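You operate a simulated robot arm through the tools that you are given. There is no shell and no other tool. Be economical: measure what you need, move in short steps, check, and stop when the job is done.

Carry out the task below with a simulated robot arm. There is one attempt and no reset: what you move stays moved.

TASK
Finish winding the red wool onto the yellow reel, then swap it for the empty green one.
Fine: yarn guide away for the swap, then in line again; full reel standing in the lined basket.
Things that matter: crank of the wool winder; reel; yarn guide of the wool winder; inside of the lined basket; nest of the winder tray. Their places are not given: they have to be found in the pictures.

It is judged by the outcome, as a careful person would: the job done as asked, and still so three seconds after it is handed in. It fails if anything else is knocked over, pushed out of place, dropped, spilled or broken.

THE ROBOT
A 7-joint arm with a two-finger parallel gripper, fixed in place. Base frame: the origin is at the foot of the arm, x ahead of it, y to its left, z up; the work surface is at about z = 0.76. Lengths are in m, angles in rad, forces in N, time in s.
With the tool pointing down near the work surface it reaches from about 0.2 to 0.68 m from the base axis. Its first joint turns from -1.152 to 1.152 rad. Payload 2.4 kg.
Tool frame: the origin (TCP) lies between the finger pads and is the grasp point; the fingertips stand 0.03 m ahead of it; z points along the fingers, y is the line along which they close. The gripper opens to 0.094 m. The fingers are 0.028 m wide and 0.01 m thick; the gripper's body (0.05 by 0.096 m) begins 0.055 m behind the TCP.
Orientation is that of the tool frame in the base frame, as a unit quaternion [x, y, z, w]. With the fingers straight down and closing along the base's y, the tool's x points along the base's -x, its y along +y and its z along -z.

THE INTERFACE
- The arm moves only by the tool servo_tool. Its argument "plan" is a list of rows, each a list of 3 entries, a list of its own where there are three numbers: the finger opening in m, from 0 to 0.094, then the shift along the base's x, y, z in m, then the turn, a rotation vector about the base's x, y, z in rad. In form: [[jaw, [dx, dy, dz], [wx, wy, wz]], ...]. A call has 1 to 8 rows; each row is the pose to reach, as a shift and turn from the pose commanded when the call began. A row lasts 0.2 s, in which the tool goes at most 0.05 m and 0.15 rad; a call with a longer step from one row to the next is refused whole, and so is a gripper value outside its range. A pose out of reach is approached as far as the arm can. The call stops where the force on the tool passes 50 N (or 10 N more than at its start, if that is more) or the arm is blocked; 0.2 s more then pass. The fingers move at their own pace (about 0.153 m/s each) and stop on an object; they squeeze with about 41 N. The grip force told is the motor's: it shows also when the fingers shut on nothing. Time passes only in rows, and 0.2 s behind the last, so rows that repeat a pose let the fingers close. It gives the time, the measured TCP pose, the force on the tool (base axes), the opening and the grip force at its end, in the units of the frame above (readings bear some noise), and new pictures: "pictures" is both (left out), scene, wrist or none.
- Cameras (640 x 400 px; columns grow to the right, rows downward): "scene" is fixed at [0.0369, 0.4686, 1.4535]; the picture's right is [-0.79, -0.62, 0.00], its down [-0.30, 0.38, -0.88] and it looks along [0.54, -0.69, -0.48] (base axes); focal length 371 px, centre (320, 200). "wrist" rides on the gripper at [-0.037, 0, -0.058] in the tool frame; the picture's right is [0.00, -1.00, 0.00], its down [0.97, 0.00, -0.24] and it looks along [0.24, 0.00, 0.97] (tool axes); focal length 218 px, centre (320, 200).
- probe_pixels(camera, pixels): for up to 12 pixels [column, row] of the newest picture of that camera ("zoom" is the newest enlarged one), the place [x, y, z] in the base frame of the surface seen there, good to about 0.002 m. No time passes.
- close_up(camera, box): a new picture of the part [left, top, right, bottom] of that camera's present view, enlarged. No time passes.
- hand_in(): hands the job in; it is judged then, once.

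Work in short steps. Measure before you move; look again where a grasp or a placing could have gone wrong, and mend it. You have 80 turns and 120 pictures in all, those below and enlarged ones among them. Open the gripper and draw the arm clear of the work before you hand the job in, unless the task says otherwise; then end with one line.

The tools are called after "Emit:" as name(argument=value, ...) on one line, values as JSON. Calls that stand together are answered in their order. servo_tool: Moves the arm, as the interface text tells. Its arguments: {"type":"object","properties":{"plan":{"type":"array"},"pictures":{"type":"string","enum":["both","scene","wrist","none"]}},"required":["plan"]} The other tools are called the same way: probe_pixels (camera, pixels) gives the place of the surface under pixels of a picture; close_up (camera, box) takes an enlarged picture of a part of a camera's view; hand_in () hands the job in.

At the start:

```text
time_s: 0.0
ee_pos: [0.3513, -0.1084, 1.1194]
tool_rot: [0.0, 1.0, 0.0, 0.0]
force: [0.3, -0.5, -0.3]
gripper_width: 0.094
finger_force: 0.0
```

scene: 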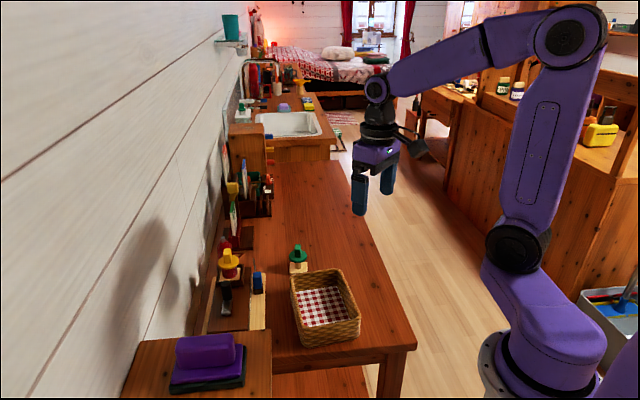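
wrist: 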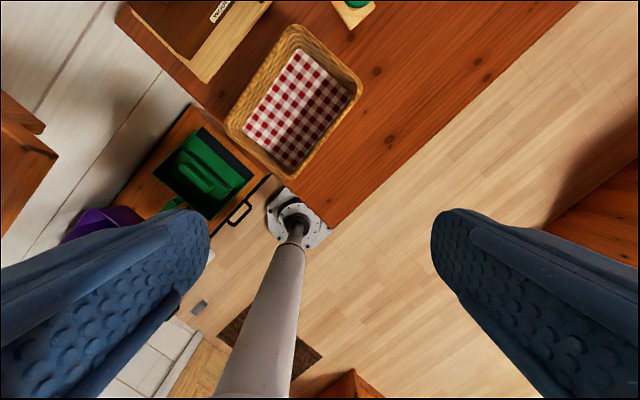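

I enlarge the region with the winder, reels and basket.

Emit:
close_up(camera="scene", box=[190, 220, 370, 350])

Emit:
close_up(camera="scene", box=[200, 235, 280, 335])

```text
3.08 times, centred on (280, 285) of scene
```

zoom: 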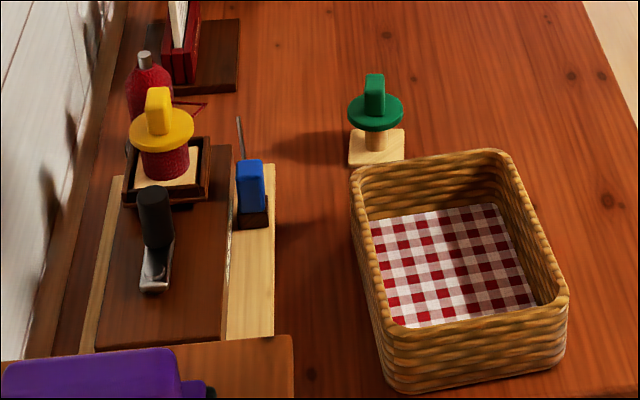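

```text
4.00 times, centred on (240, 285) of scene
```

zoom: 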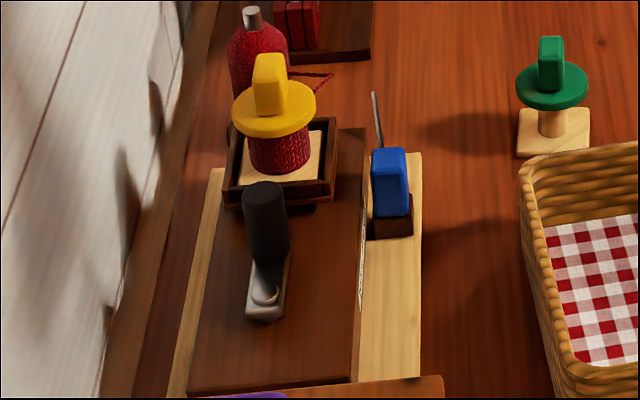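

Now I probe the main parts in this zoom.

Emit:
probe_pixels(camera="zoom", pixels=[[270, 58], [270, 95], [262, 190], [270, 250], [264, 295], [262, 316], [389, 152], [389, 185], [393, 228], [376, 95], [382, 145], [390, 330]])

Emit:
probe_pixels(camera="zoom", pixels=[[551, 40], [551, 75], [550, 105], [553, 125], [530, 150], [575, 150], [228, 198], [330, 195], [335, 120], [310, 165], [300, 350], [320, 76]])

Emit:
probe_pixels(camera="scene", pixels=[[292, 275], [338, 270], [359, 318], [302, 345], [325, 305], [310, 290], [340, 318], [310, 322], [300, 250], [240, 350], [218, 262], [330, 210]])

```text
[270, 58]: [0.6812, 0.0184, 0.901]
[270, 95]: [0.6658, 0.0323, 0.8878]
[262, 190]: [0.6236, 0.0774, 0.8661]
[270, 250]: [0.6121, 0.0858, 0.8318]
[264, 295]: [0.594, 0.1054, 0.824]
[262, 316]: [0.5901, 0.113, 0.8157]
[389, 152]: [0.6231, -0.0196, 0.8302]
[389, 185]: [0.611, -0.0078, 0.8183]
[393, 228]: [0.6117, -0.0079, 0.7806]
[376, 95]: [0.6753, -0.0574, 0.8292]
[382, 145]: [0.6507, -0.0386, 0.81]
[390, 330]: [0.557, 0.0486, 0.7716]
```

```text
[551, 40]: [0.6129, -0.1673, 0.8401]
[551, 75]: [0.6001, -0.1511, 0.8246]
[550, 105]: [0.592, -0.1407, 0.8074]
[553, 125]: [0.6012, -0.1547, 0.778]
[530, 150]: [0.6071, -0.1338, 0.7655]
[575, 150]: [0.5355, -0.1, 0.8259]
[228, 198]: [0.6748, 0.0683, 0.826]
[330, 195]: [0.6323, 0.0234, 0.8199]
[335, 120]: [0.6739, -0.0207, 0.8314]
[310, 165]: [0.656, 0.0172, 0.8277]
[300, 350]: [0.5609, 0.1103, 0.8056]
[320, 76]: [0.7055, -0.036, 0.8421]
```

```text
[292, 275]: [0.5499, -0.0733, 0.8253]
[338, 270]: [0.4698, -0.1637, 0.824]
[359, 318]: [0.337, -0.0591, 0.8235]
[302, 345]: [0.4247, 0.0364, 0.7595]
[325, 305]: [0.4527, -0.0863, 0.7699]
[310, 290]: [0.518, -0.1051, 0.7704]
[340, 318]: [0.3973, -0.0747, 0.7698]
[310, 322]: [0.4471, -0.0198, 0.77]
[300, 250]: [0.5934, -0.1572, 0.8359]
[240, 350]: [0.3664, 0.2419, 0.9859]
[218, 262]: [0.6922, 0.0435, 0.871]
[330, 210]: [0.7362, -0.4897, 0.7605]
```

I move over the winder for a view from above with the wrist camera.

Emit:
servo_tool(plan=[[0.094, [0.04, 0.02, 0], [0, 0, 0]], [0.094, [0.08, 0.04, 0], [0, 0, 0]], [0.094, [0.12, 0.06, 0], [0, 0, 0]], [0.094, [0.16, 0.08, 0], [0, 0, 0]], [0.094, [0.2, 0.1, 0], [0, 0, 0]], [0.094, [0.23, 0.12, 0], [0, 0, 0]], [0.094, [0.23, 0.12, 0], [0, 0, 0]]])

```text
time_s: 1.6
ee_pos: [0.5815, 0.0105, 1.1196]
tool_rot: [0.001, 1.0, 0.001, 0.0]
force: [0.0, 0.6, -0.7]
gripper_width: 0.0943
finger_force: 0.1
```

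scene: 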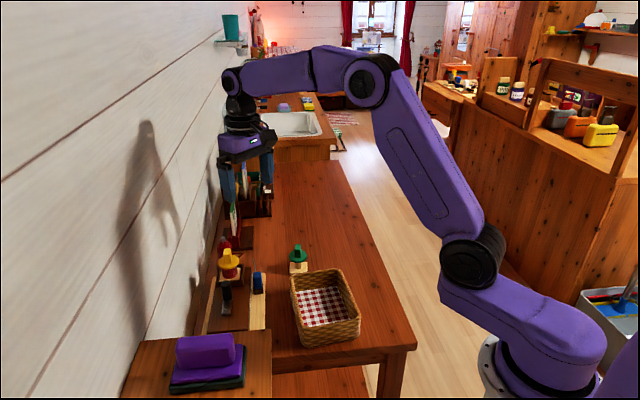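
wrist: 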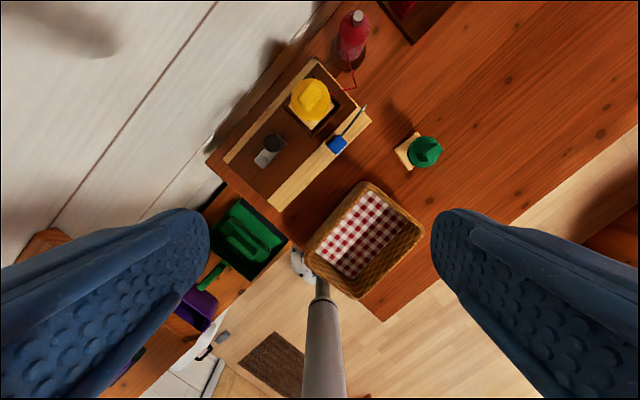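

Emit:
close_up(camera="wrist", box=[200, 0, 460, 220])

Emit:
close_up(camera="wrist", box=[235, 50, 395, 200])

```text
1.82 times, centred on (330, 110) of wrist
```

zoom: 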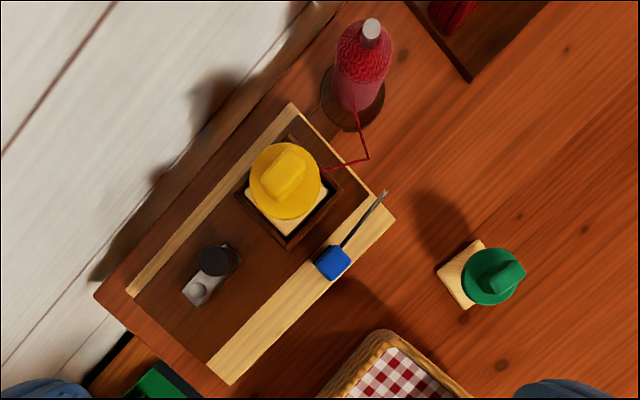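

```text
2.67 times, centred on (315, 125) of wrist
```

zoom: 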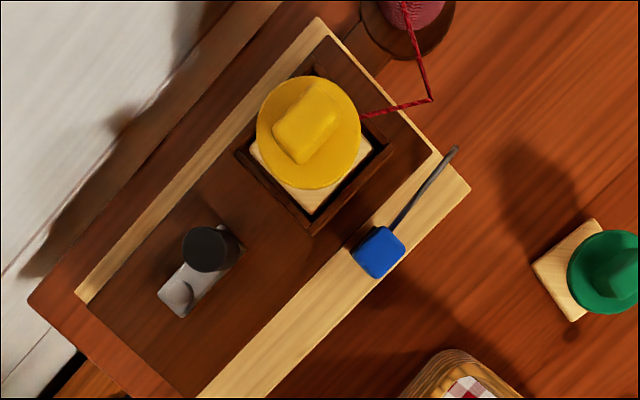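

I descend for a closer look at the winder (fingertips stay at about 0.95, above the reel at 0.905).

Emit:
servo_tool(plan=[[0.094, [0.005, 0.0, -0.045], [0, 0, 0]], [0.094, [0.01, 0.01, -0.09], [0, 0, 0]], [0.094, [0.01, 0.02, -0.13], [0, 0, 0]], [0.094, [0.01, 0.03, -0.13], [0, 0, 0]]], pictures="wrist")

Emit:
close_up(camera="wrist", box=[200, 0, 440, 180])

```text
time_s: 2.6
ee_pos: [0.5909, 0.0435, 0.9885]
tool_rot: [0.0, 1.0, 0.001, 0.0]
force: [-0.3, -0.2, -0.2]
gripper_width: 0.0941
finger_force: 0.1
```

wrist: 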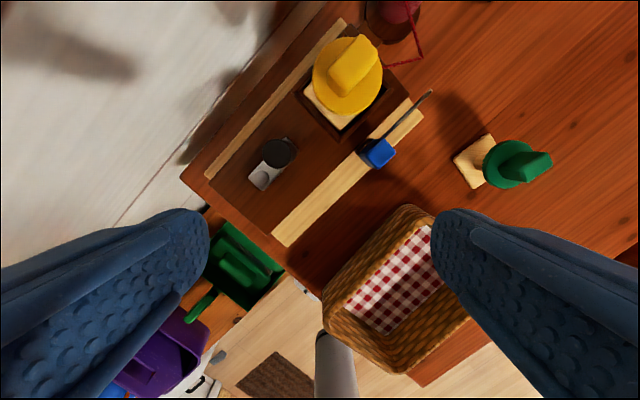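

```text
2.22 times, centred on (320, 90) of wrist
```

zoom: 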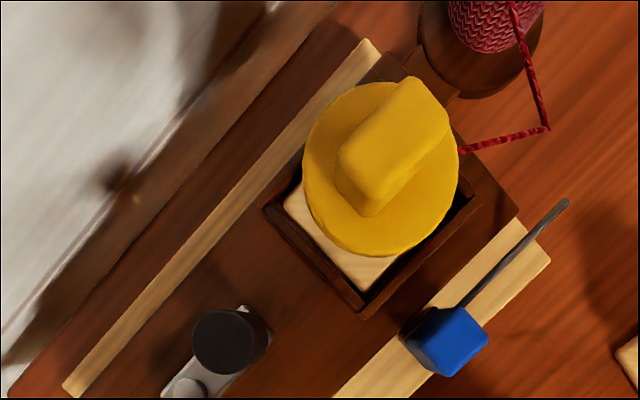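

Probe the details in this zoom.

Emit:
probe_pixels(camera="zoom", pixels=[[566, 202], [515, 250], [465, 303], [448, 318], [484, 342], [442, 368], [412, 345], [547, 128], [490, 143], [545, 255], [365, 395], [430, 310]])

Emit:
probe_pixels(camera="zoom", pixels=[[410, 82], [442, 118], [375, 208], [342, 172], [375, 165], [310, 120], [340, 245], [268, 207], [362, 315], [478, 200], [230, 335], [186, 390]])

Emit:
close_up(camera="wrist", box=[340, 70, 450, 180])

Emit:
close_up(camera="wrist", box=[230, 120, 310, 200])

```text
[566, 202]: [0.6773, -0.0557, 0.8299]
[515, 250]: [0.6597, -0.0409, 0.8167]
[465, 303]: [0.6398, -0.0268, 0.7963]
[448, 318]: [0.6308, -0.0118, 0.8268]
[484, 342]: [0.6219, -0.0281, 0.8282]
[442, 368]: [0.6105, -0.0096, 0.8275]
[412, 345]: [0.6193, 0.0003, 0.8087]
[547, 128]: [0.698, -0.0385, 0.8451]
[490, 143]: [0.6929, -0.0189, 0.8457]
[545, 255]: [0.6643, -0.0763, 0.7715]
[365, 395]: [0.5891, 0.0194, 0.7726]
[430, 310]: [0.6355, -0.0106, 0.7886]
```

```text
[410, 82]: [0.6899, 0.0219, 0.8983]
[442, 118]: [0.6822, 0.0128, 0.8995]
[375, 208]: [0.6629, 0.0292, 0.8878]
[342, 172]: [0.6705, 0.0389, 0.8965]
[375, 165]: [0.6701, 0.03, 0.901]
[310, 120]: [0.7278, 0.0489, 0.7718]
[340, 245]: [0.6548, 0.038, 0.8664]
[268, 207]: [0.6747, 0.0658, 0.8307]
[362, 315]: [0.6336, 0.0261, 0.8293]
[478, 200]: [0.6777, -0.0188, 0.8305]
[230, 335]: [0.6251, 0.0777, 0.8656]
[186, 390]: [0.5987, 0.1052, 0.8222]
```

```text
3.64 times, centred on (395, 125) of wrist
```

zoom: 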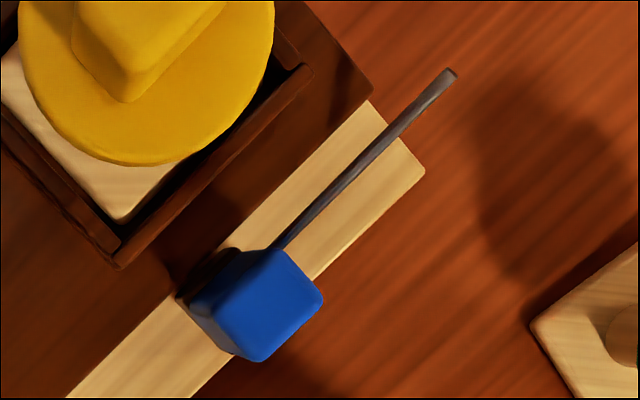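

```text
5.00 times, centred on (270, 160) of wrist
```

zoom: 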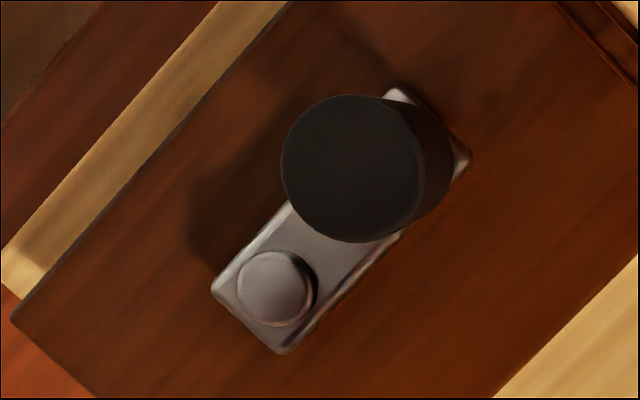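

I look closely at the guide and crank from the scene camera.

Emit:
close_up(camera="scene", box=[235, 255, 285, 325])

Emit:
close_up(camera="scene", box=[205, 225, 255, 275])

```text
5.71 times, centred on (260, 290) of scene
```

zoom: 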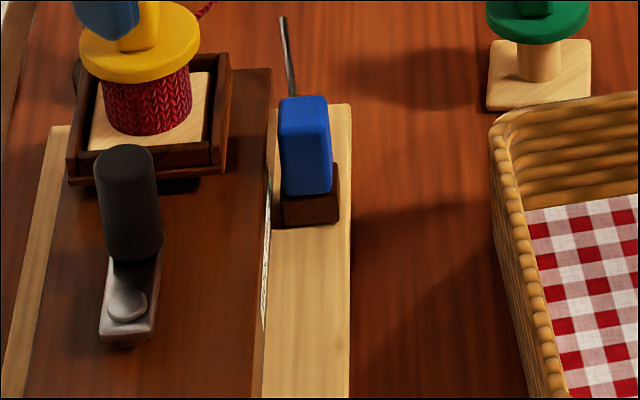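

```text
8.00 times, centred on (230, 250) of scene
```

zoom: 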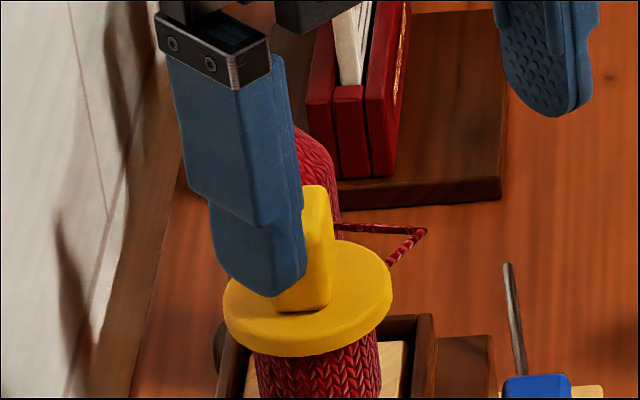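

Emit:
probe_pixels(camera="wrist", pixels=[[261, 178], [277, 153], [270, 150], [284, 150], [277, 144], [277, 162], [210, 180], [345, 22], [187, 178], [150, 190], [200, 100], [275, 10]])

Emit:
probe_pixels(camera="wrist", pixels=[[275, 230], [287, 243], [422, 114], [405, 102], [355, 148], [372, 158], [384, 142], [378, 165], [395, 155], [366, 150], [180, 160], [150, 100]])

```text
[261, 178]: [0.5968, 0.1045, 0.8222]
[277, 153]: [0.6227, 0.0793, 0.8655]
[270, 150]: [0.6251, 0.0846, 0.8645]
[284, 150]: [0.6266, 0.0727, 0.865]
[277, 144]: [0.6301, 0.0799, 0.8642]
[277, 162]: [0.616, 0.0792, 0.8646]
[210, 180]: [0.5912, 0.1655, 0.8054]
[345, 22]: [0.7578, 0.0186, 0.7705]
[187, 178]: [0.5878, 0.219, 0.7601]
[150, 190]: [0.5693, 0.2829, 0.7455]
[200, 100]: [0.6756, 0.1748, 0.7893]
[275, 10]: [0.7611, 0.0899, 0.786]
```

```text
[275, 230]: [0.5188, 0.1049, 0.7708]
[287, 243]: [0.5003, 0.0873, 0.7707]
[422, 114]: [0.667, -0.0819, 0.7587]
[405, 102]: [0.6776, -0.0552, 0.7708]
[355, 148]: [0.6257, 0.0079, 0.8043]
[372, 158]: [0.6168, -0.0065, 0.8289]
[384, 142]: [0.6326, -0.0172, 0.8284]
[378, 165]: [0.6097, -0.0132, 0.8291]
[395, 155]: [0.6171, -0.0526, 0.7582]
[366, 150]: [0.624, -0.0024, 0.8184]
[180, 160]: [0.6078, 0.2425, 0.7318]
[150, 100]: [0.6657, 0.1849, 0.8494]
```

The crank pivot is at about (0.597, 0.1045) and the handle at (0.623, 0.079), with its top at 0.865. The tray axis lies at -45°, so I yaw the tool by -45° while moving above the handle.

Emit:
servo_tool(plan=[[0.06, [0.01, 0.01, 0], [0, 0, -0.14]], [0.06, [0.02, 0.02, 0], [0, 0, -0.28]], [0.06, [0.032, 0.036, 0], [0, 0, -0.42]], [0.06, [0.032, 0.036, 0], [0, 0, -0.56]], [0.06, [0.032, 0.036, 0], [0, 0, -0.7]], [0.06, [0.032, 0.036, -0.01], [0, 0, -0.785]], [0.06, [0.032, 0.036, -0.03], [0, 0, -0.785]], [0.06, [0.032, 0.036, -0.03], [0, 0, -0.785]]])

```text
time_s: 4.4
ee_pos: [0.6243, 0.0782, 0.9576]
tool_rot: [0.383, 0.924, 0.0, 0.0]
force: [-0.6, 0.4, -0.1]
gripper_width: 0.0599
finger_force: 0.0
```

scene: 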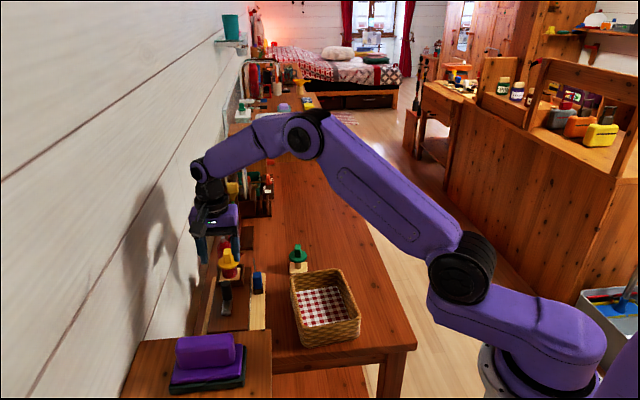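
wrist: 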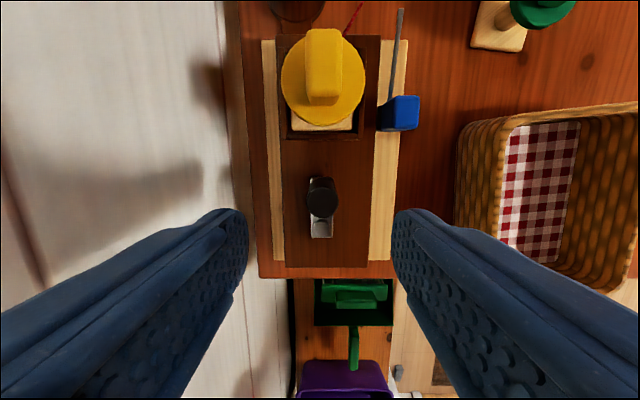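

Aligned. The handle is centred between the fingers, so I descend to z 0.863 and close on it.

Emit:
servo_tool(plan=[[0.06, [-0.001, 0.0005, -0.045], [0, 0, 0]], [0.06, [-0.001, 0.0005, -0.085], [0, 0, 0]], [0.06, [-0.001, 0.0005, -0.0945], [0, 0, 0]], [0.0, [-0.001, 0.0005, -0.0945], [0, 0, 0]], [0.0, [-0.001, 0.0005, -0.0945], [0, 0, 0]]])

```text
time_s: 5.6
ee_pos: [0.6223, 0.0773, 0.8639]
tool_rot: [0.383, 0.924, 0.001, 0.0]
force: [0.5, 0.6, -2.8]
gripper_width: 0.0235
finger_force: 44.8
```

scene: 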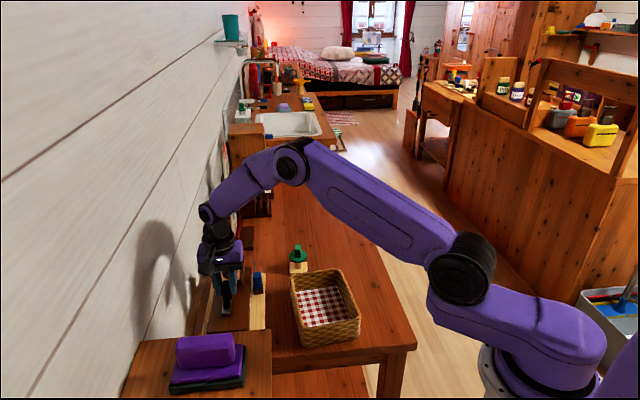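
wrist: 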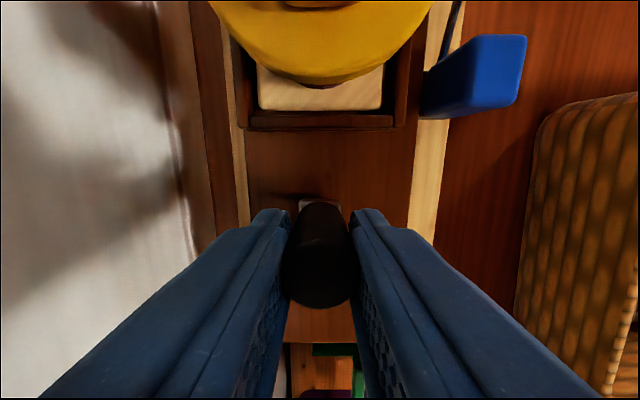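

The handle is gripped at a width of 0.0235. I try a small clockwise turn of 0.6 rad about the pivot, with the tool turning along.

Emit:
servo_tool(plan=[[0.0, [-0.0043, -0.0036, 0], [0, 0, -0.15]], [0.0, [-0.009, -0.0066, 0], [0, 0, -0.3]], [0.0, [-0.0141, -0.0088, 0], [0, 0, -0.45]], [0.0, [-0.0195, -0.0102, 0], [0, 0, -0.6]]])

```text
time_s: 6.2
ee_pos: [0.6213, 0.0778, 0.8653]
tool_rot: [0.483, 0.875, 0.008, 0.009]
force: [15.7, 2.9, -14.5]
gripper_width: 0.0238
finger_force: 45.0
stopped in row 2: the force on the tool passed its limit (the readings are from after the stop); the commanded pose is now the measured one
```

scene: 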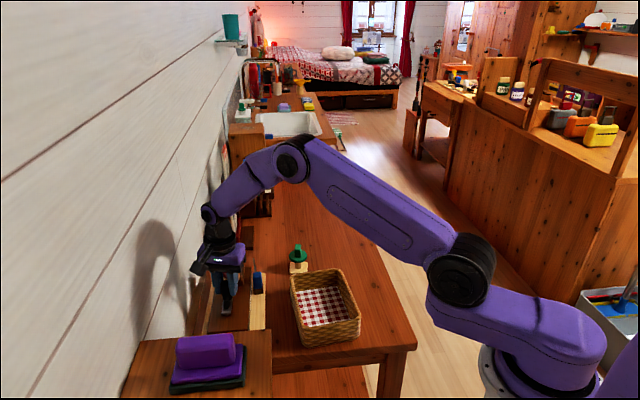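
wrist: 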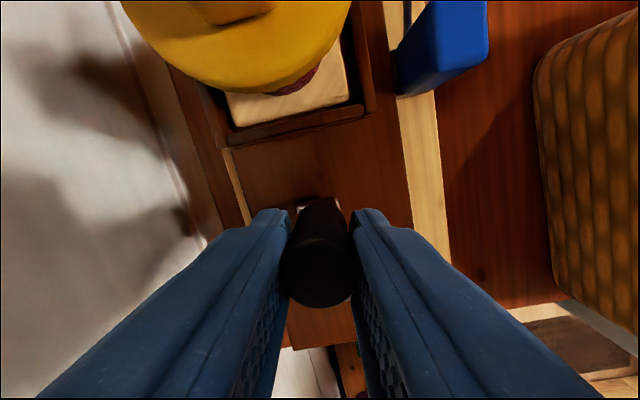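

Clockwise is blocked at a stop, so I turn it counter-clockwise.

Emit:
servo_tool(plan=[[0.0, [0.001, 0.0, -0.001], [0, 0, 0.1]], [0.0, [0.0046, 0.0042, -0.001], [0, 0, 0.25]], [0.0, [0.0076, 0.0089, -0.001], [0, 0, 0.4]], [0.0, [0.0099, 0.014, -0.001], [0, 0, 0.55]], [0.0, [0.0113, 0.0194, -0.001], [0, 0, 0.7]]])

```text
time_s: 7.4
ee_pos: [0.6327, 0.0957, 0.8648]
tool_rot: [0.155, 0.988, 0.008, 0.007]
force: [17.0, -3.9, -9.7]
gripper_width: 0.0234
finger_force: 45.4
```

scene: 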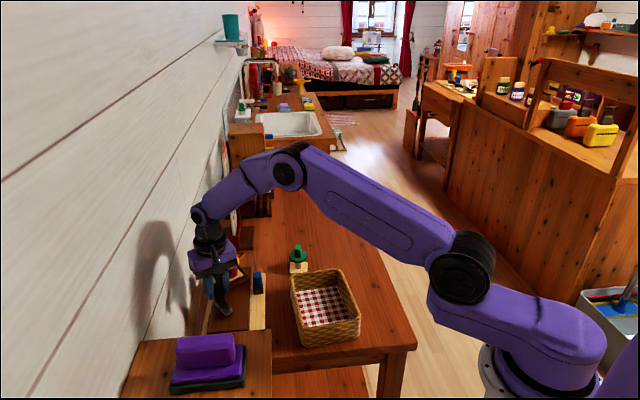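
wrist: 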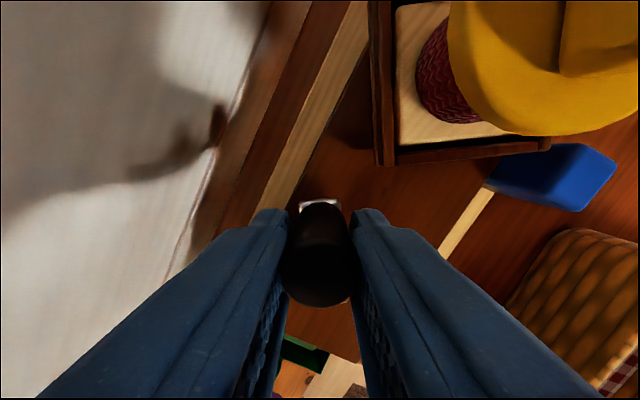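

The crank turns counter-clockwise, so I continue.

Emit:
servo_tool(plan=[[0.0, [0.0007, 0.0055, 0], [0, 0, 0.15]], [0.0, [0.0005, 0.0111, 0], [0, 0, 0.3]], [0.0, [-0.0006, 0.0166, 0], [0, 0, 0.45]], [0.0, [-0.0024, 0.0218, 0], [0, 0, 0.6]], [0.0, [-0.005, 0.0268, 0], [0, 0, 0.75]], [0.0, [-0.0083, 0.0312, 0], [0, 0, 0.9]]])

```text
time_s: 8.8
ee_pos: [0.6229, 0.1276, 0.865]
tool_rot: [-0.291, 0.957, 0.011, 0.001]
force: [6.8, 5.4, -3.1]
gripper_width: 0.0238
finger_force: 44.7
```

scene: 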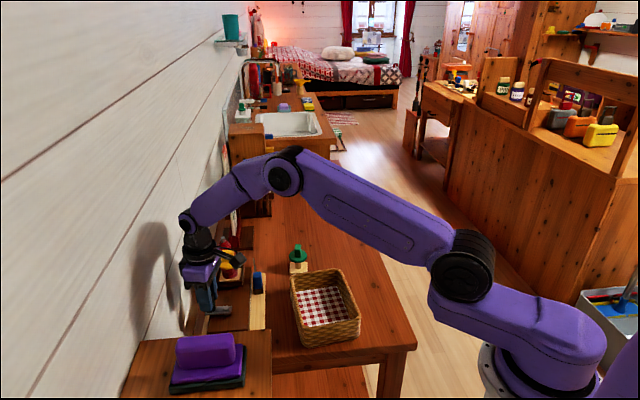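
wrist: 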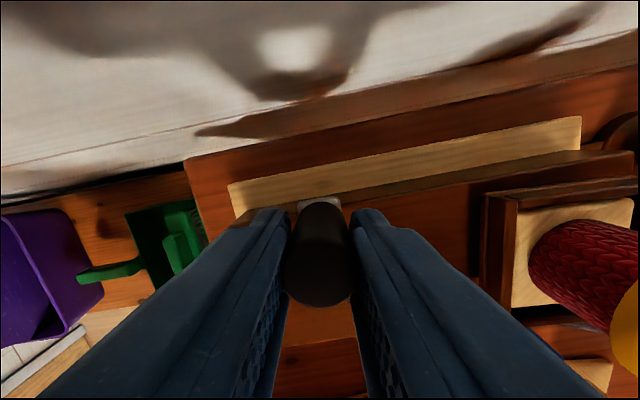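

Emit:
servo_tool(plan=[[0.0, [-0.0039, 0.004, 0], [0, 0, 0.15]], [0.0, [-0.0084, 0.0073, 0], [0, 0, 0.3]], [0.0, [-0.0133, 0.0099, 0], [0, 0, 0.45]], [0.0, [-0.0186, 0.0117, 0], [0, 0, 0.6]], [0.0, [-0.0241, 0.0128, 0], [0, 0, 0.75]], [0.0, [-0.0297, 0.013, 0], [0, 0, 0.9]], [0.0, [-0.0352, 0.0123, 0], [0, 0, 1.05]]])

```text
time_s: 10.4
ee_pos: [0.5876, 0.1388, 0.8652]
tool_rot: [0.731, -0.682, -0.009, 0.003]
force: [-0.3, 4.0, 14.0]
gripper_width: 0.0238
finger_force: 44.7
```

scene: 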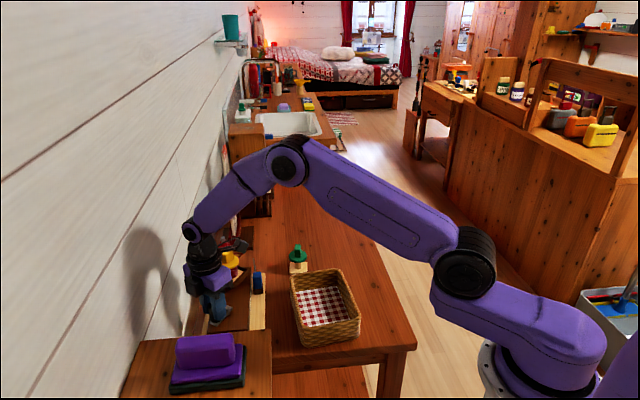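
wrist: 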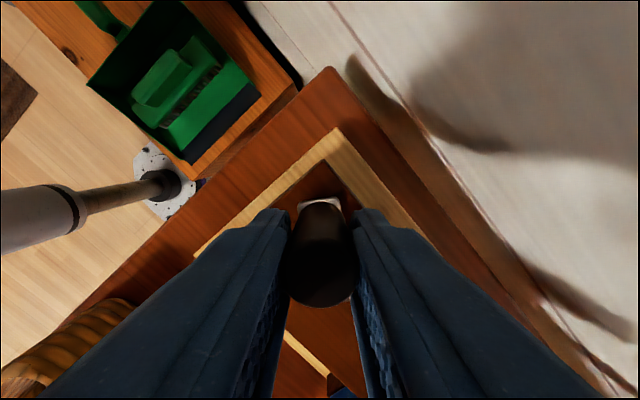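

Emit:
servo_tool(plan=[[0.0, [-0.0054, -0.0014, 0], [0, 0, 0.15]], [0.0, [-0.0105, -0.0037, 0], [0, 0, 0.3]], [0.0, [-0.0152, -0.0067, 0], [0, 0, 0.45]], [0.0, [-0.0194, -0.0103, 0], [0, 0, 0.6]], [0.0, [-0.023, -0.0146, 0], [0, 0, 0.75]], [0.0, [-0.026, -0.0193, 0], [0, 0, 0.9]]])

Emit:
close_up(camera="scene", box=[190, 235, 290, 335])

```text
time_s: 11.8
ee_pos: [0.5627, 0.1198, 0.8649]
tool_rot: [0.955, -0.298, -0.002, 0.007]
force: [12.5, -5.9, 21.9]
gripper_width: 0.0235
finger_force: 45.1
```

scene: 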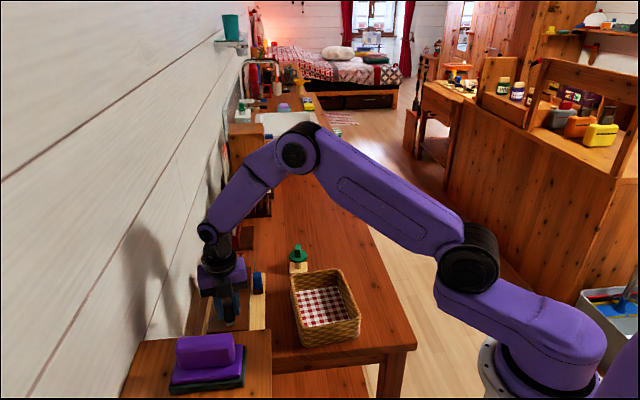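
wrist: 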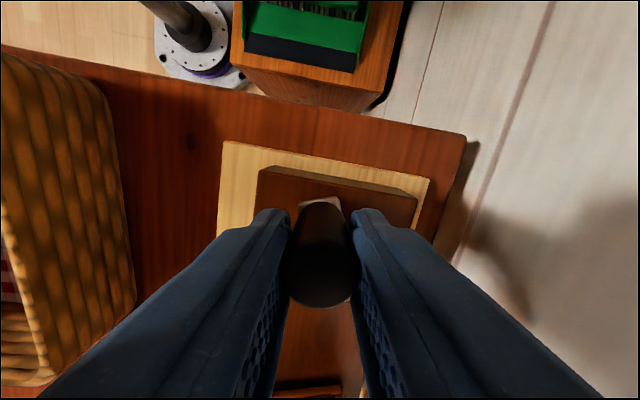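

```text
4.00 times, centred on (240, 285) of scene
```

zoom: 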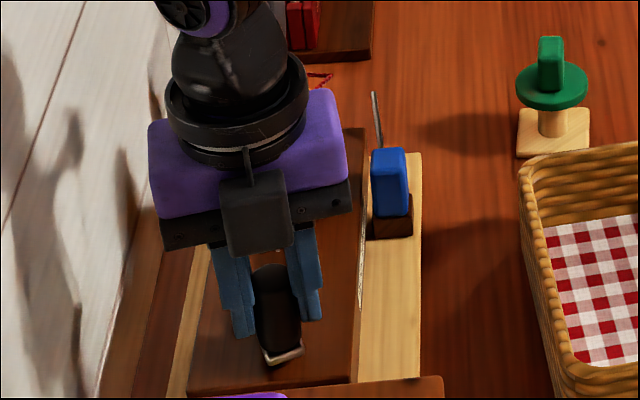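

It keeps turning, now about 3.4 rad. The yaw is getting large (2.5), so I continue with less tool rotation and let the handle slip in the pads.

Emit:
servo_tool(plan=[[0.0, [-0.0027, -0.0067, 0], [0, 0, 0.05]], [0.0, [-0.0041, -0.012, 0], [0, 0, 0.1]], [0.0, [-0.0047, -0.0175, 0], [0, 0, 0.1]], [0.0, [-0.0044, -0.0231, 0], [0, 0, 0.1]], [0.0, [-0.0034, -0.0285, 0], [0, 0, 0.1]], [0.0, [-0.0015, -0.0337, 0], [0, 0, 0.1]]], pictures="wrist")

```text
time_s: 13.2
ee_pos: [0.5626, 0.0898, 0.865]
tool_rot: [0.969, -0.249, -0.001, 0.005]
force: [22.1, 11.4, -11.4]
gripper_width: 0.0236
finger_force: 45.8
```

wrist: 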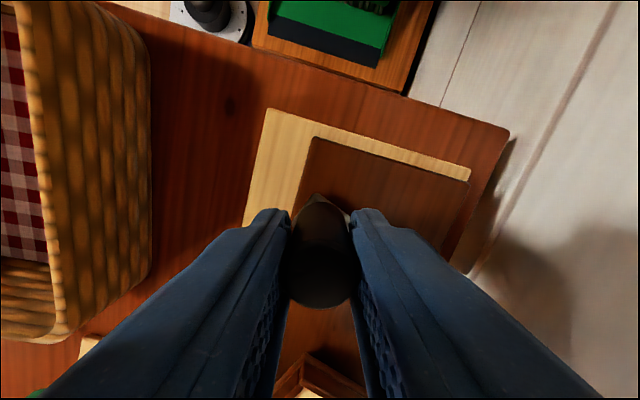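

Slipping works, so I continue the circle.

Emit:
servo_tool(plan=[[0.0, [0.0036, -0.0064, 0], [0, 0, 0]], [0.0, [0.0085, -0.0119, 0], [0, 0, 0]], [0.0, [0.0143, -0.0164, 0], [0, 0, 0]], [0.0, [0.021, -0.0196, 0], [0, 0, 0]], [0.0, [0.0281, -0.0215, 0], [0, 0, 0]], [0.0, [0.0355, -0.0219, 0], [0, 0, 0]], [0.0, [0.0427, -0.0208, 0], [0, 0, 0]], [0.0, [0.0497, -0.0183, 0], [0, 0, 0]]])

Emit:
close_up(camera="scene", box=[190, 235, 290, 335])

```text
time_s: 15.0
ee_pos: [0.6087, 0.0713, 0.864]
tool_rot: [0.968, -0.249, -0.007, 0.008]
force: [-6.0, 15.2, 16.7]
gripper_width: 0.0237
finger_force: 44.8
```

scene: 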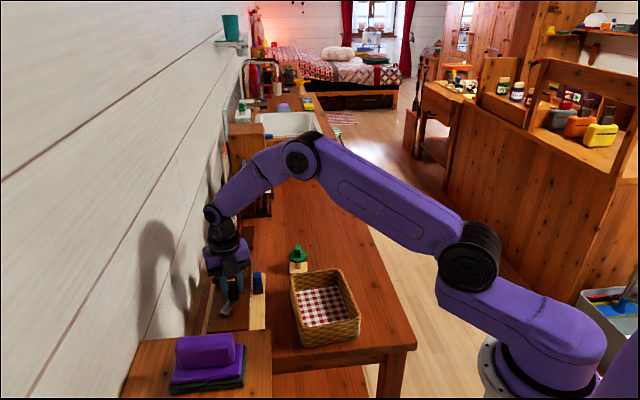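
wrist: 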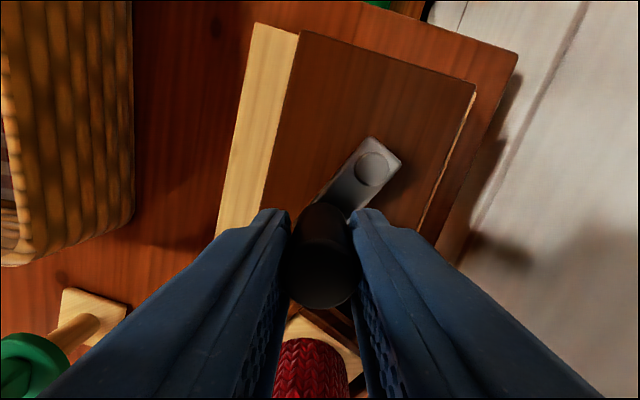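

```text
4.00 times, centred on (240, 285) of scene
```

zoom: 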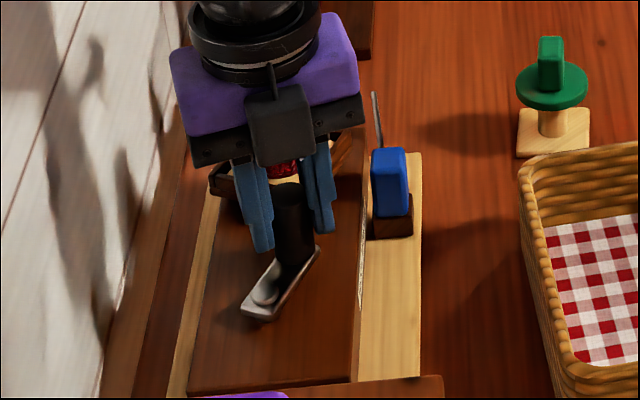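

Emit:
servo_tool(plan=[[0.0, [0.0062, 0.0039, 0], [0, 0, 0]], [0.0, [0.0117, 0.0089, 0], [0, 0, 0]], [0.0, [0.016, 0.0149, 0], [0, 0, 0]], [0.0, [0.019, 0.0216, 0], [0, 0, 0]], [0.0, [0.0206, 0.0288, 0], [0, 0, 0]], [0.0, [0.0208, 0.0361, 0], [0, 0, 0]]])

```text
time_s: 16.4
ee_pos: [0.6325, 0.104, 0.865]
tool_rot: [0.968, -0.25, -0.002, 0.008]
force: [3.3, -0.1, 13.9]
gripper_width: 0.0236
finger_force: 44.9
```

scene: 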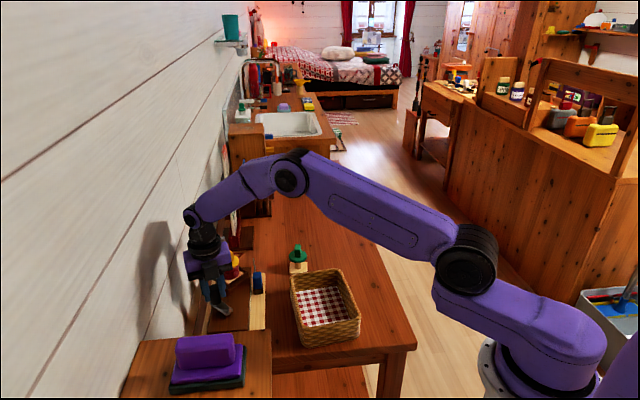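
wrist: 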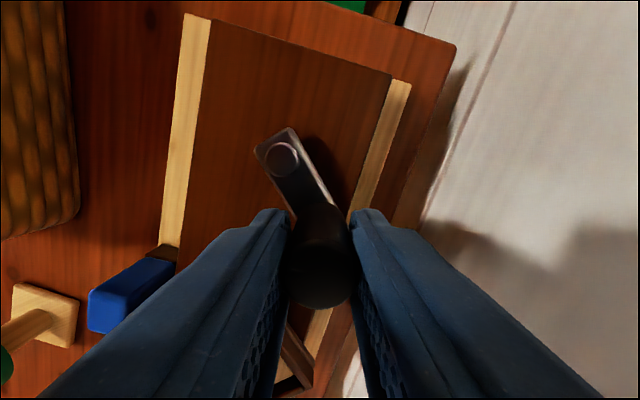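

Past one full turn with no stop yet, so I continue.

Emit:
servo_tool(plan=[[0.0, [-0.0019, 0.009, 0], [0, 0, 0]], [0.0, [-0.0059, 0.0173, 0], [0, 0, 0]], [0.0, [-0.0118, 0.0244, 0], [0, 0, 0]], [0.0, [-0.0193, 0.0297, 0], [0, 0, 0]], [0.0, [-0.0279, 0.033, 0], [0, 0, 0]], [0.0, [-0.037, 0.0341, 0], [0, 0, 0]], [0.0, [-0.0461, 0.0329, 0], [0, 0, 0]], [0.0, [-0.0547, 0.0295, 0], [0, 0, 0]]])

Emit:
close_up(camera="scene", box=[190, 235, 290, 335])

```text
time_s: 18.2
ee_pos: [0.5762, 0.1336, 0.8658]
tool_rot: [0.968, -0.251, -0.008, 0.01]
force: [-1.6, 1.5, -3.9]
gripper_width: 0.0239
finger_force: 45.0
```

scene: 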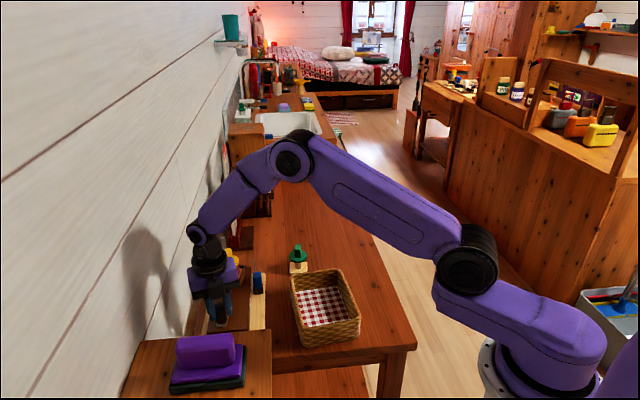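
wrist: 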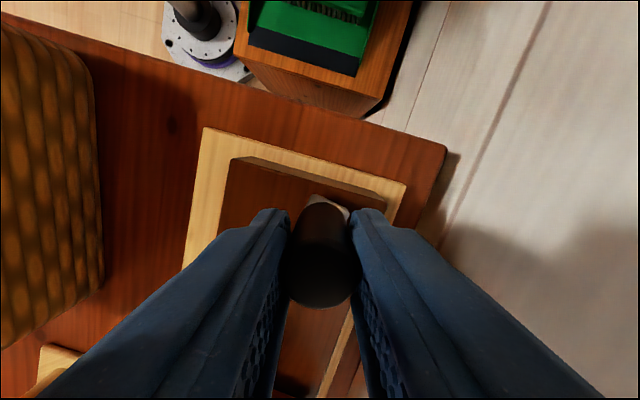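

```text
4.00 times, centred on (240, 285) of scene
```

zoom: 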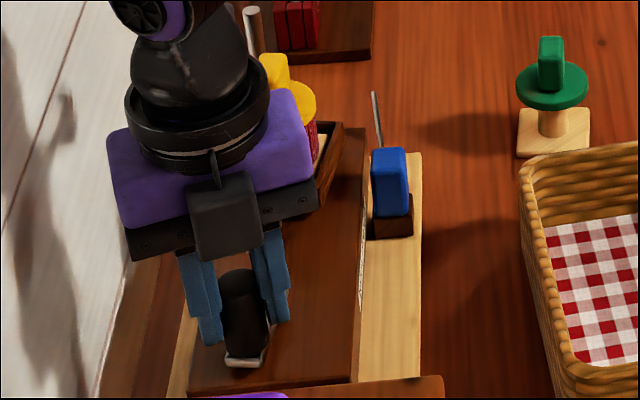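

The supply cone seems to have shrunk, so I look closer.

Emit:
close_up(camera="scene", box=[225, 220, 285, 270])

```text
8.00 times, centred on (255, 245) of scene
```

zoom: 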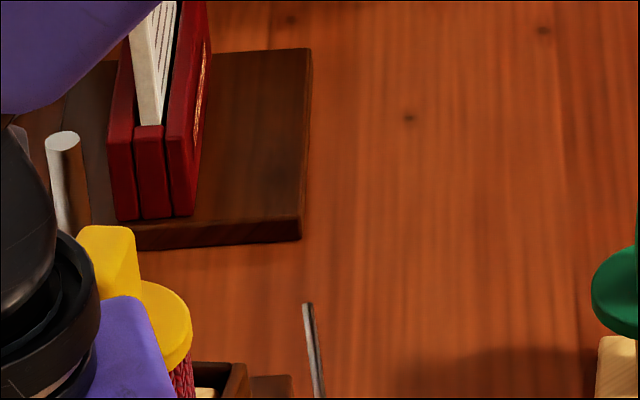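

The yarn supply peg is bare and the wool is all wound. I release the handle, lift, and square up the tool.

Emit:
servo_tool(plan=[[0.06, [0, 0, 0], [0, 0, 0]], [0.06, [0, 0, 0], [0, 0, 0]], [0.06, [0, 0, 0.03], [0, 0, 0]], [0.06, [0, 0, 0.07], [0.008, -0.01, -0.13]], [0.06, [0, 0, 0.12], [0.0154, -0.0205, -0.28]], [0.06, [-0.04, -0.03, 0.12], [0.0154, -0.0205, -0.28]], [0.06, [-0.07, -0.06, 0.12], [0.0154, -0.0205, -0.28]], [0.06, [-0.07, -0.06, 0.12], [0.0154, -0.0205, -0.28]]])

Emit:
close_up(camera="scene", box=[195, 225, 295, 325])

```text
time_s: 20.0
ee_pos: [0.5063, 0.0744, 0.9848]
tool_rot: [0.924, -0.382, 0.001, -0.003]
force: [-0.3, -0.5, 0.9]
gripper_width: 0.0601
finger_force: 0.1
```

scene: 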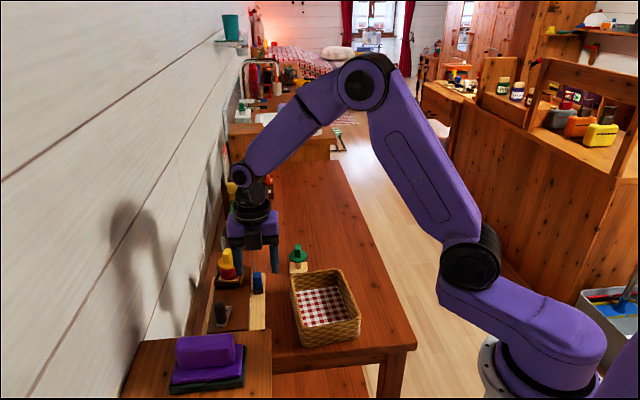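
wrist: 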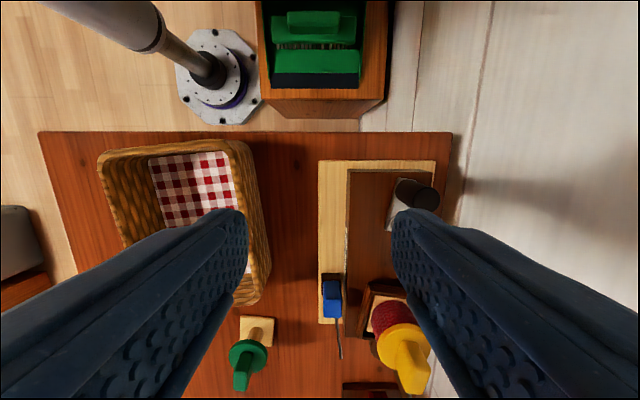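

```text
4.00 times, centred on (245, 275) of scene
```

zoom: 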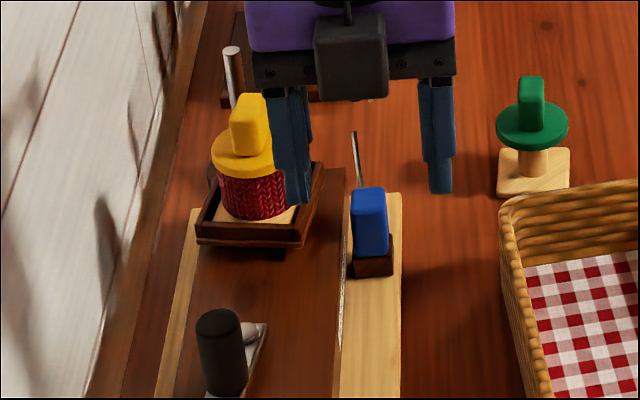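

Winding is finished: the peg is bare and the reel is full. Next is the guide: the blue grip's top centre is about (0.621, -0.0155, 0.828). I move above it and check.

Emit:
servo_tool(plan=[[0.05, [0.035, -0.03, 0], [0, 0, 0]], [0.05, [0.07, -0.06, 0], [0, 0, 0]], [0.05, [0.1, -0.08, 0], [0, 0, 0]], [0.05, [0.114, -0.09, -0.01], [0, 0, 0]], [0.044, [0.114, -0.09, -0.05], [0, 0, 0]], [0.044, [0.114, -0.09, -0.07], [0, 0, 0]], [0.044, [0.114, -0.09, -0.07], [0, 0, 0]]])

Emit:
close_up(camera="scene", box=[195, 225, 295, 325])

```text
time_s: 21.6
ee_pos: [0.6211, -0.0151, 0.9142]
tool_rot: [0.924, -0.382, 0.0, -0.003]
force: [0.2, -0.2, -0.6]
gripper_width: 0.0441
finger_force: 0.0
```

scene: 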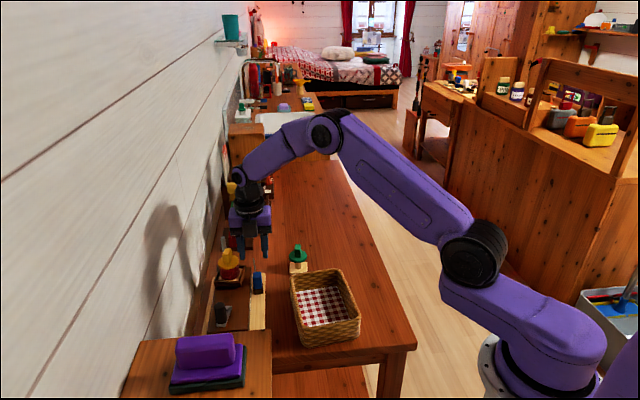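
wrist: 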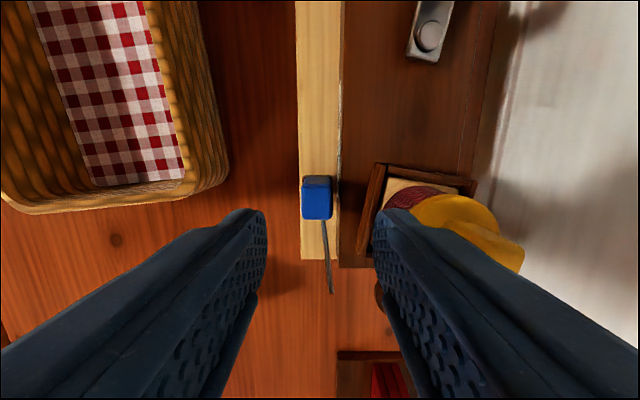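

```text
4.00 times, centred on (245, 275) of scene
```

zoom: 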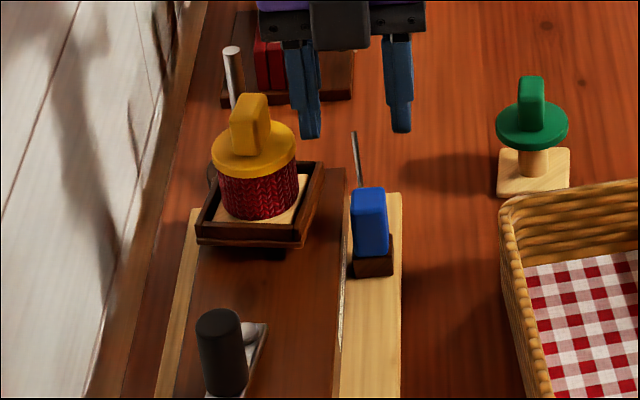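

Emit:
servo_tool(plan=[[0.044, [0, -0.0005, -0.035], [0, 0, 0]], [0.044, [0, -0.0005, -0.06], [0, 0, 0]], [0.044, [0, -0.0005, -0.069], [0, 0, 0]], [0.0, [0, -0.0005, -0.069], [0, 0, 0]], [0.0, [0, -0.0005, -0.069], [0, 0, 0]]])

Emit:
close_up(camera="scene", box=[195, 225, 295, 325])

```text
time_s: 22.8
ee_pos: [0.6194, -0.0159, 0.846]
tool_rot: [0.924, -0.383, -0.001, -0.003]
force: [-4.3, -1.0, -0.9]
gripper_width: 0.0211
finger_force: 44.6
```

scene: 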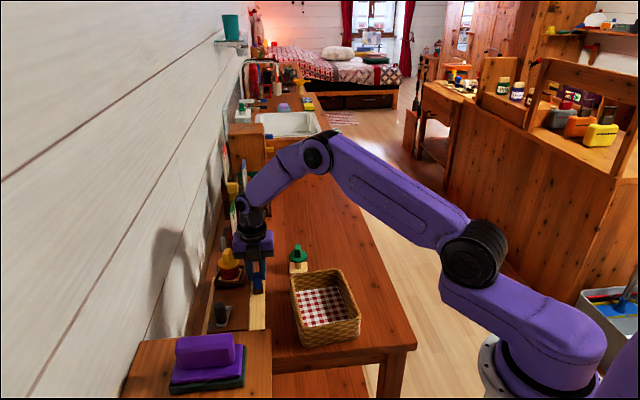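
wrist: 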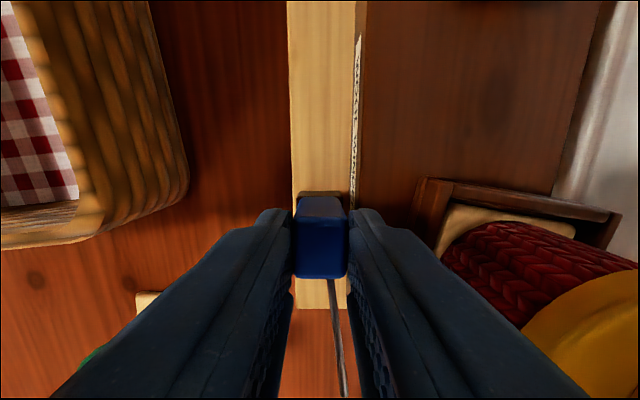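

```text
4.00 times, centred on (245, 275) of scene
```

zoom: 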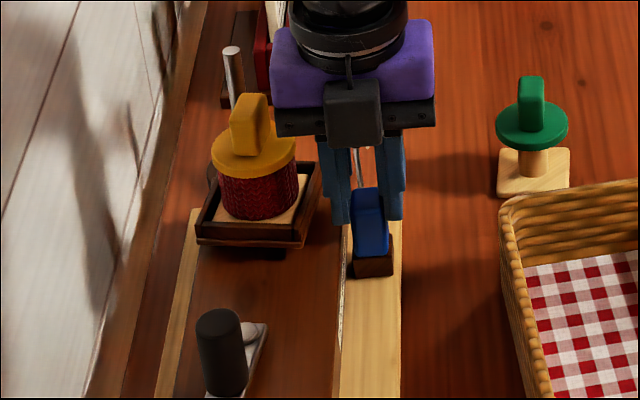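

The blue grip is held (width 0.021). I try sliding it along the rail toward the crank end, gently.

Emit:
servo_tool(plan=[[0.0, [-0.004, 0.004, 0], [0, 0, 0]], [0.0, [-0.011, 0.011, 0], [0, 0, 0]], [0.0, [-0.018, 0.018, 0], [0, 0, 0]], [0.0, [-0.025, 0.025, 0], [0, 0, 0]]], pictures="wrist")

Emit:
close_up(camera="scene", box=[195, 225, 295, 325])

```text
time_s: 23.8
ee_pos: [0.594, 0.0098, 0.8463]
tool_rot: [0.924, -0.383, 0.001, -0.002]
force: [-2.5, -2.9, -3.2]
gripper_width: 0.0213
finger_force: 44.7
```

wrist: 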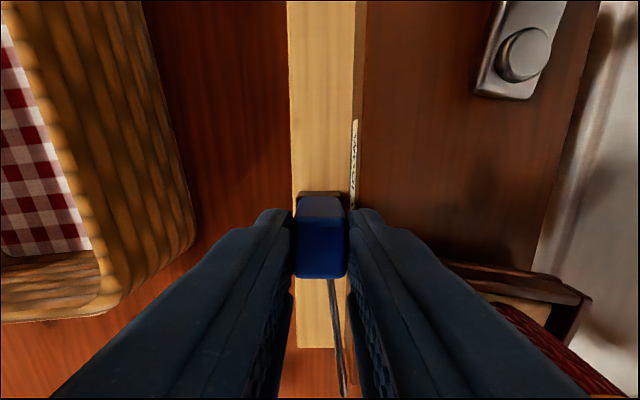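

```text
4.00 times, centred on (245, 275) of scene
```

zoom: 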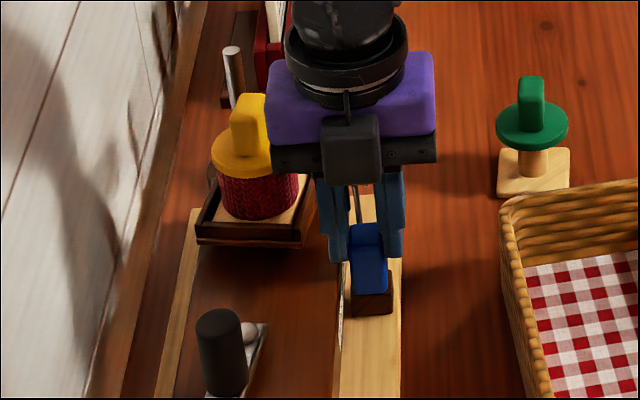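

It slides freely, so I move it further away.

Emit:
servo_tool(plan=[[0.0, [-0.01, 0.01, 0], [0, 0, 0]], [0.0, [-0.02, 0.02, 0], [0, 0, 0]], [0.0, [-0.03, 0.03, 0], [0, 0, 0]], [0.0, [-0.038, 0.038, 0], [0, 0, 0]]], pictures="wrist")

Emit:
close_up(camera="scene", box=[195, 225, 315, 335])

```text
time_s: 24.8
ee_pos: [0.5566, 0.047, 0.8453]
tool_rot: [0.924, -0.381, -0.001, -0.001]
force: [-0.1, 0.5, -0.9]
gripper_width: 0.0002
finger_force: 32.7
```

wrist: 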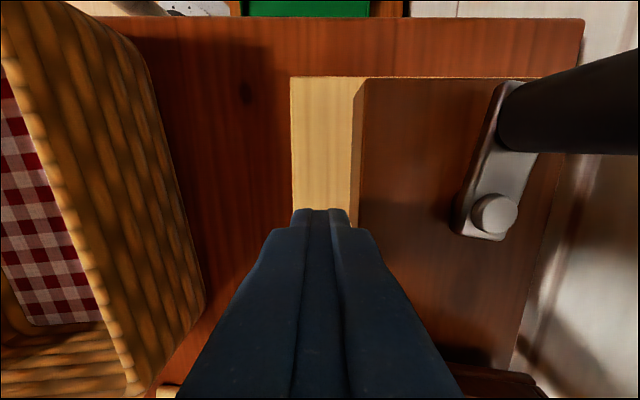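

```text
3.64 times, centred on (255, 280) of scene
```

zoom: 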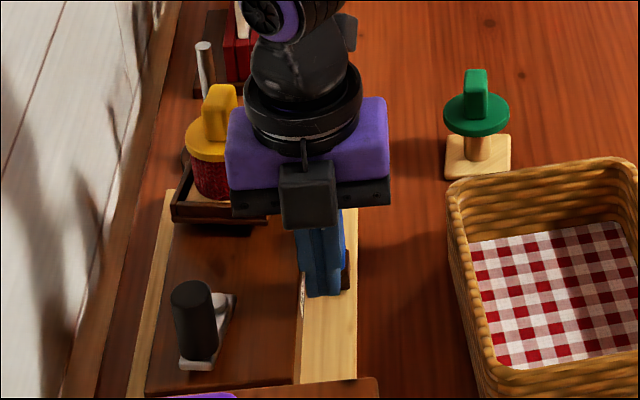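

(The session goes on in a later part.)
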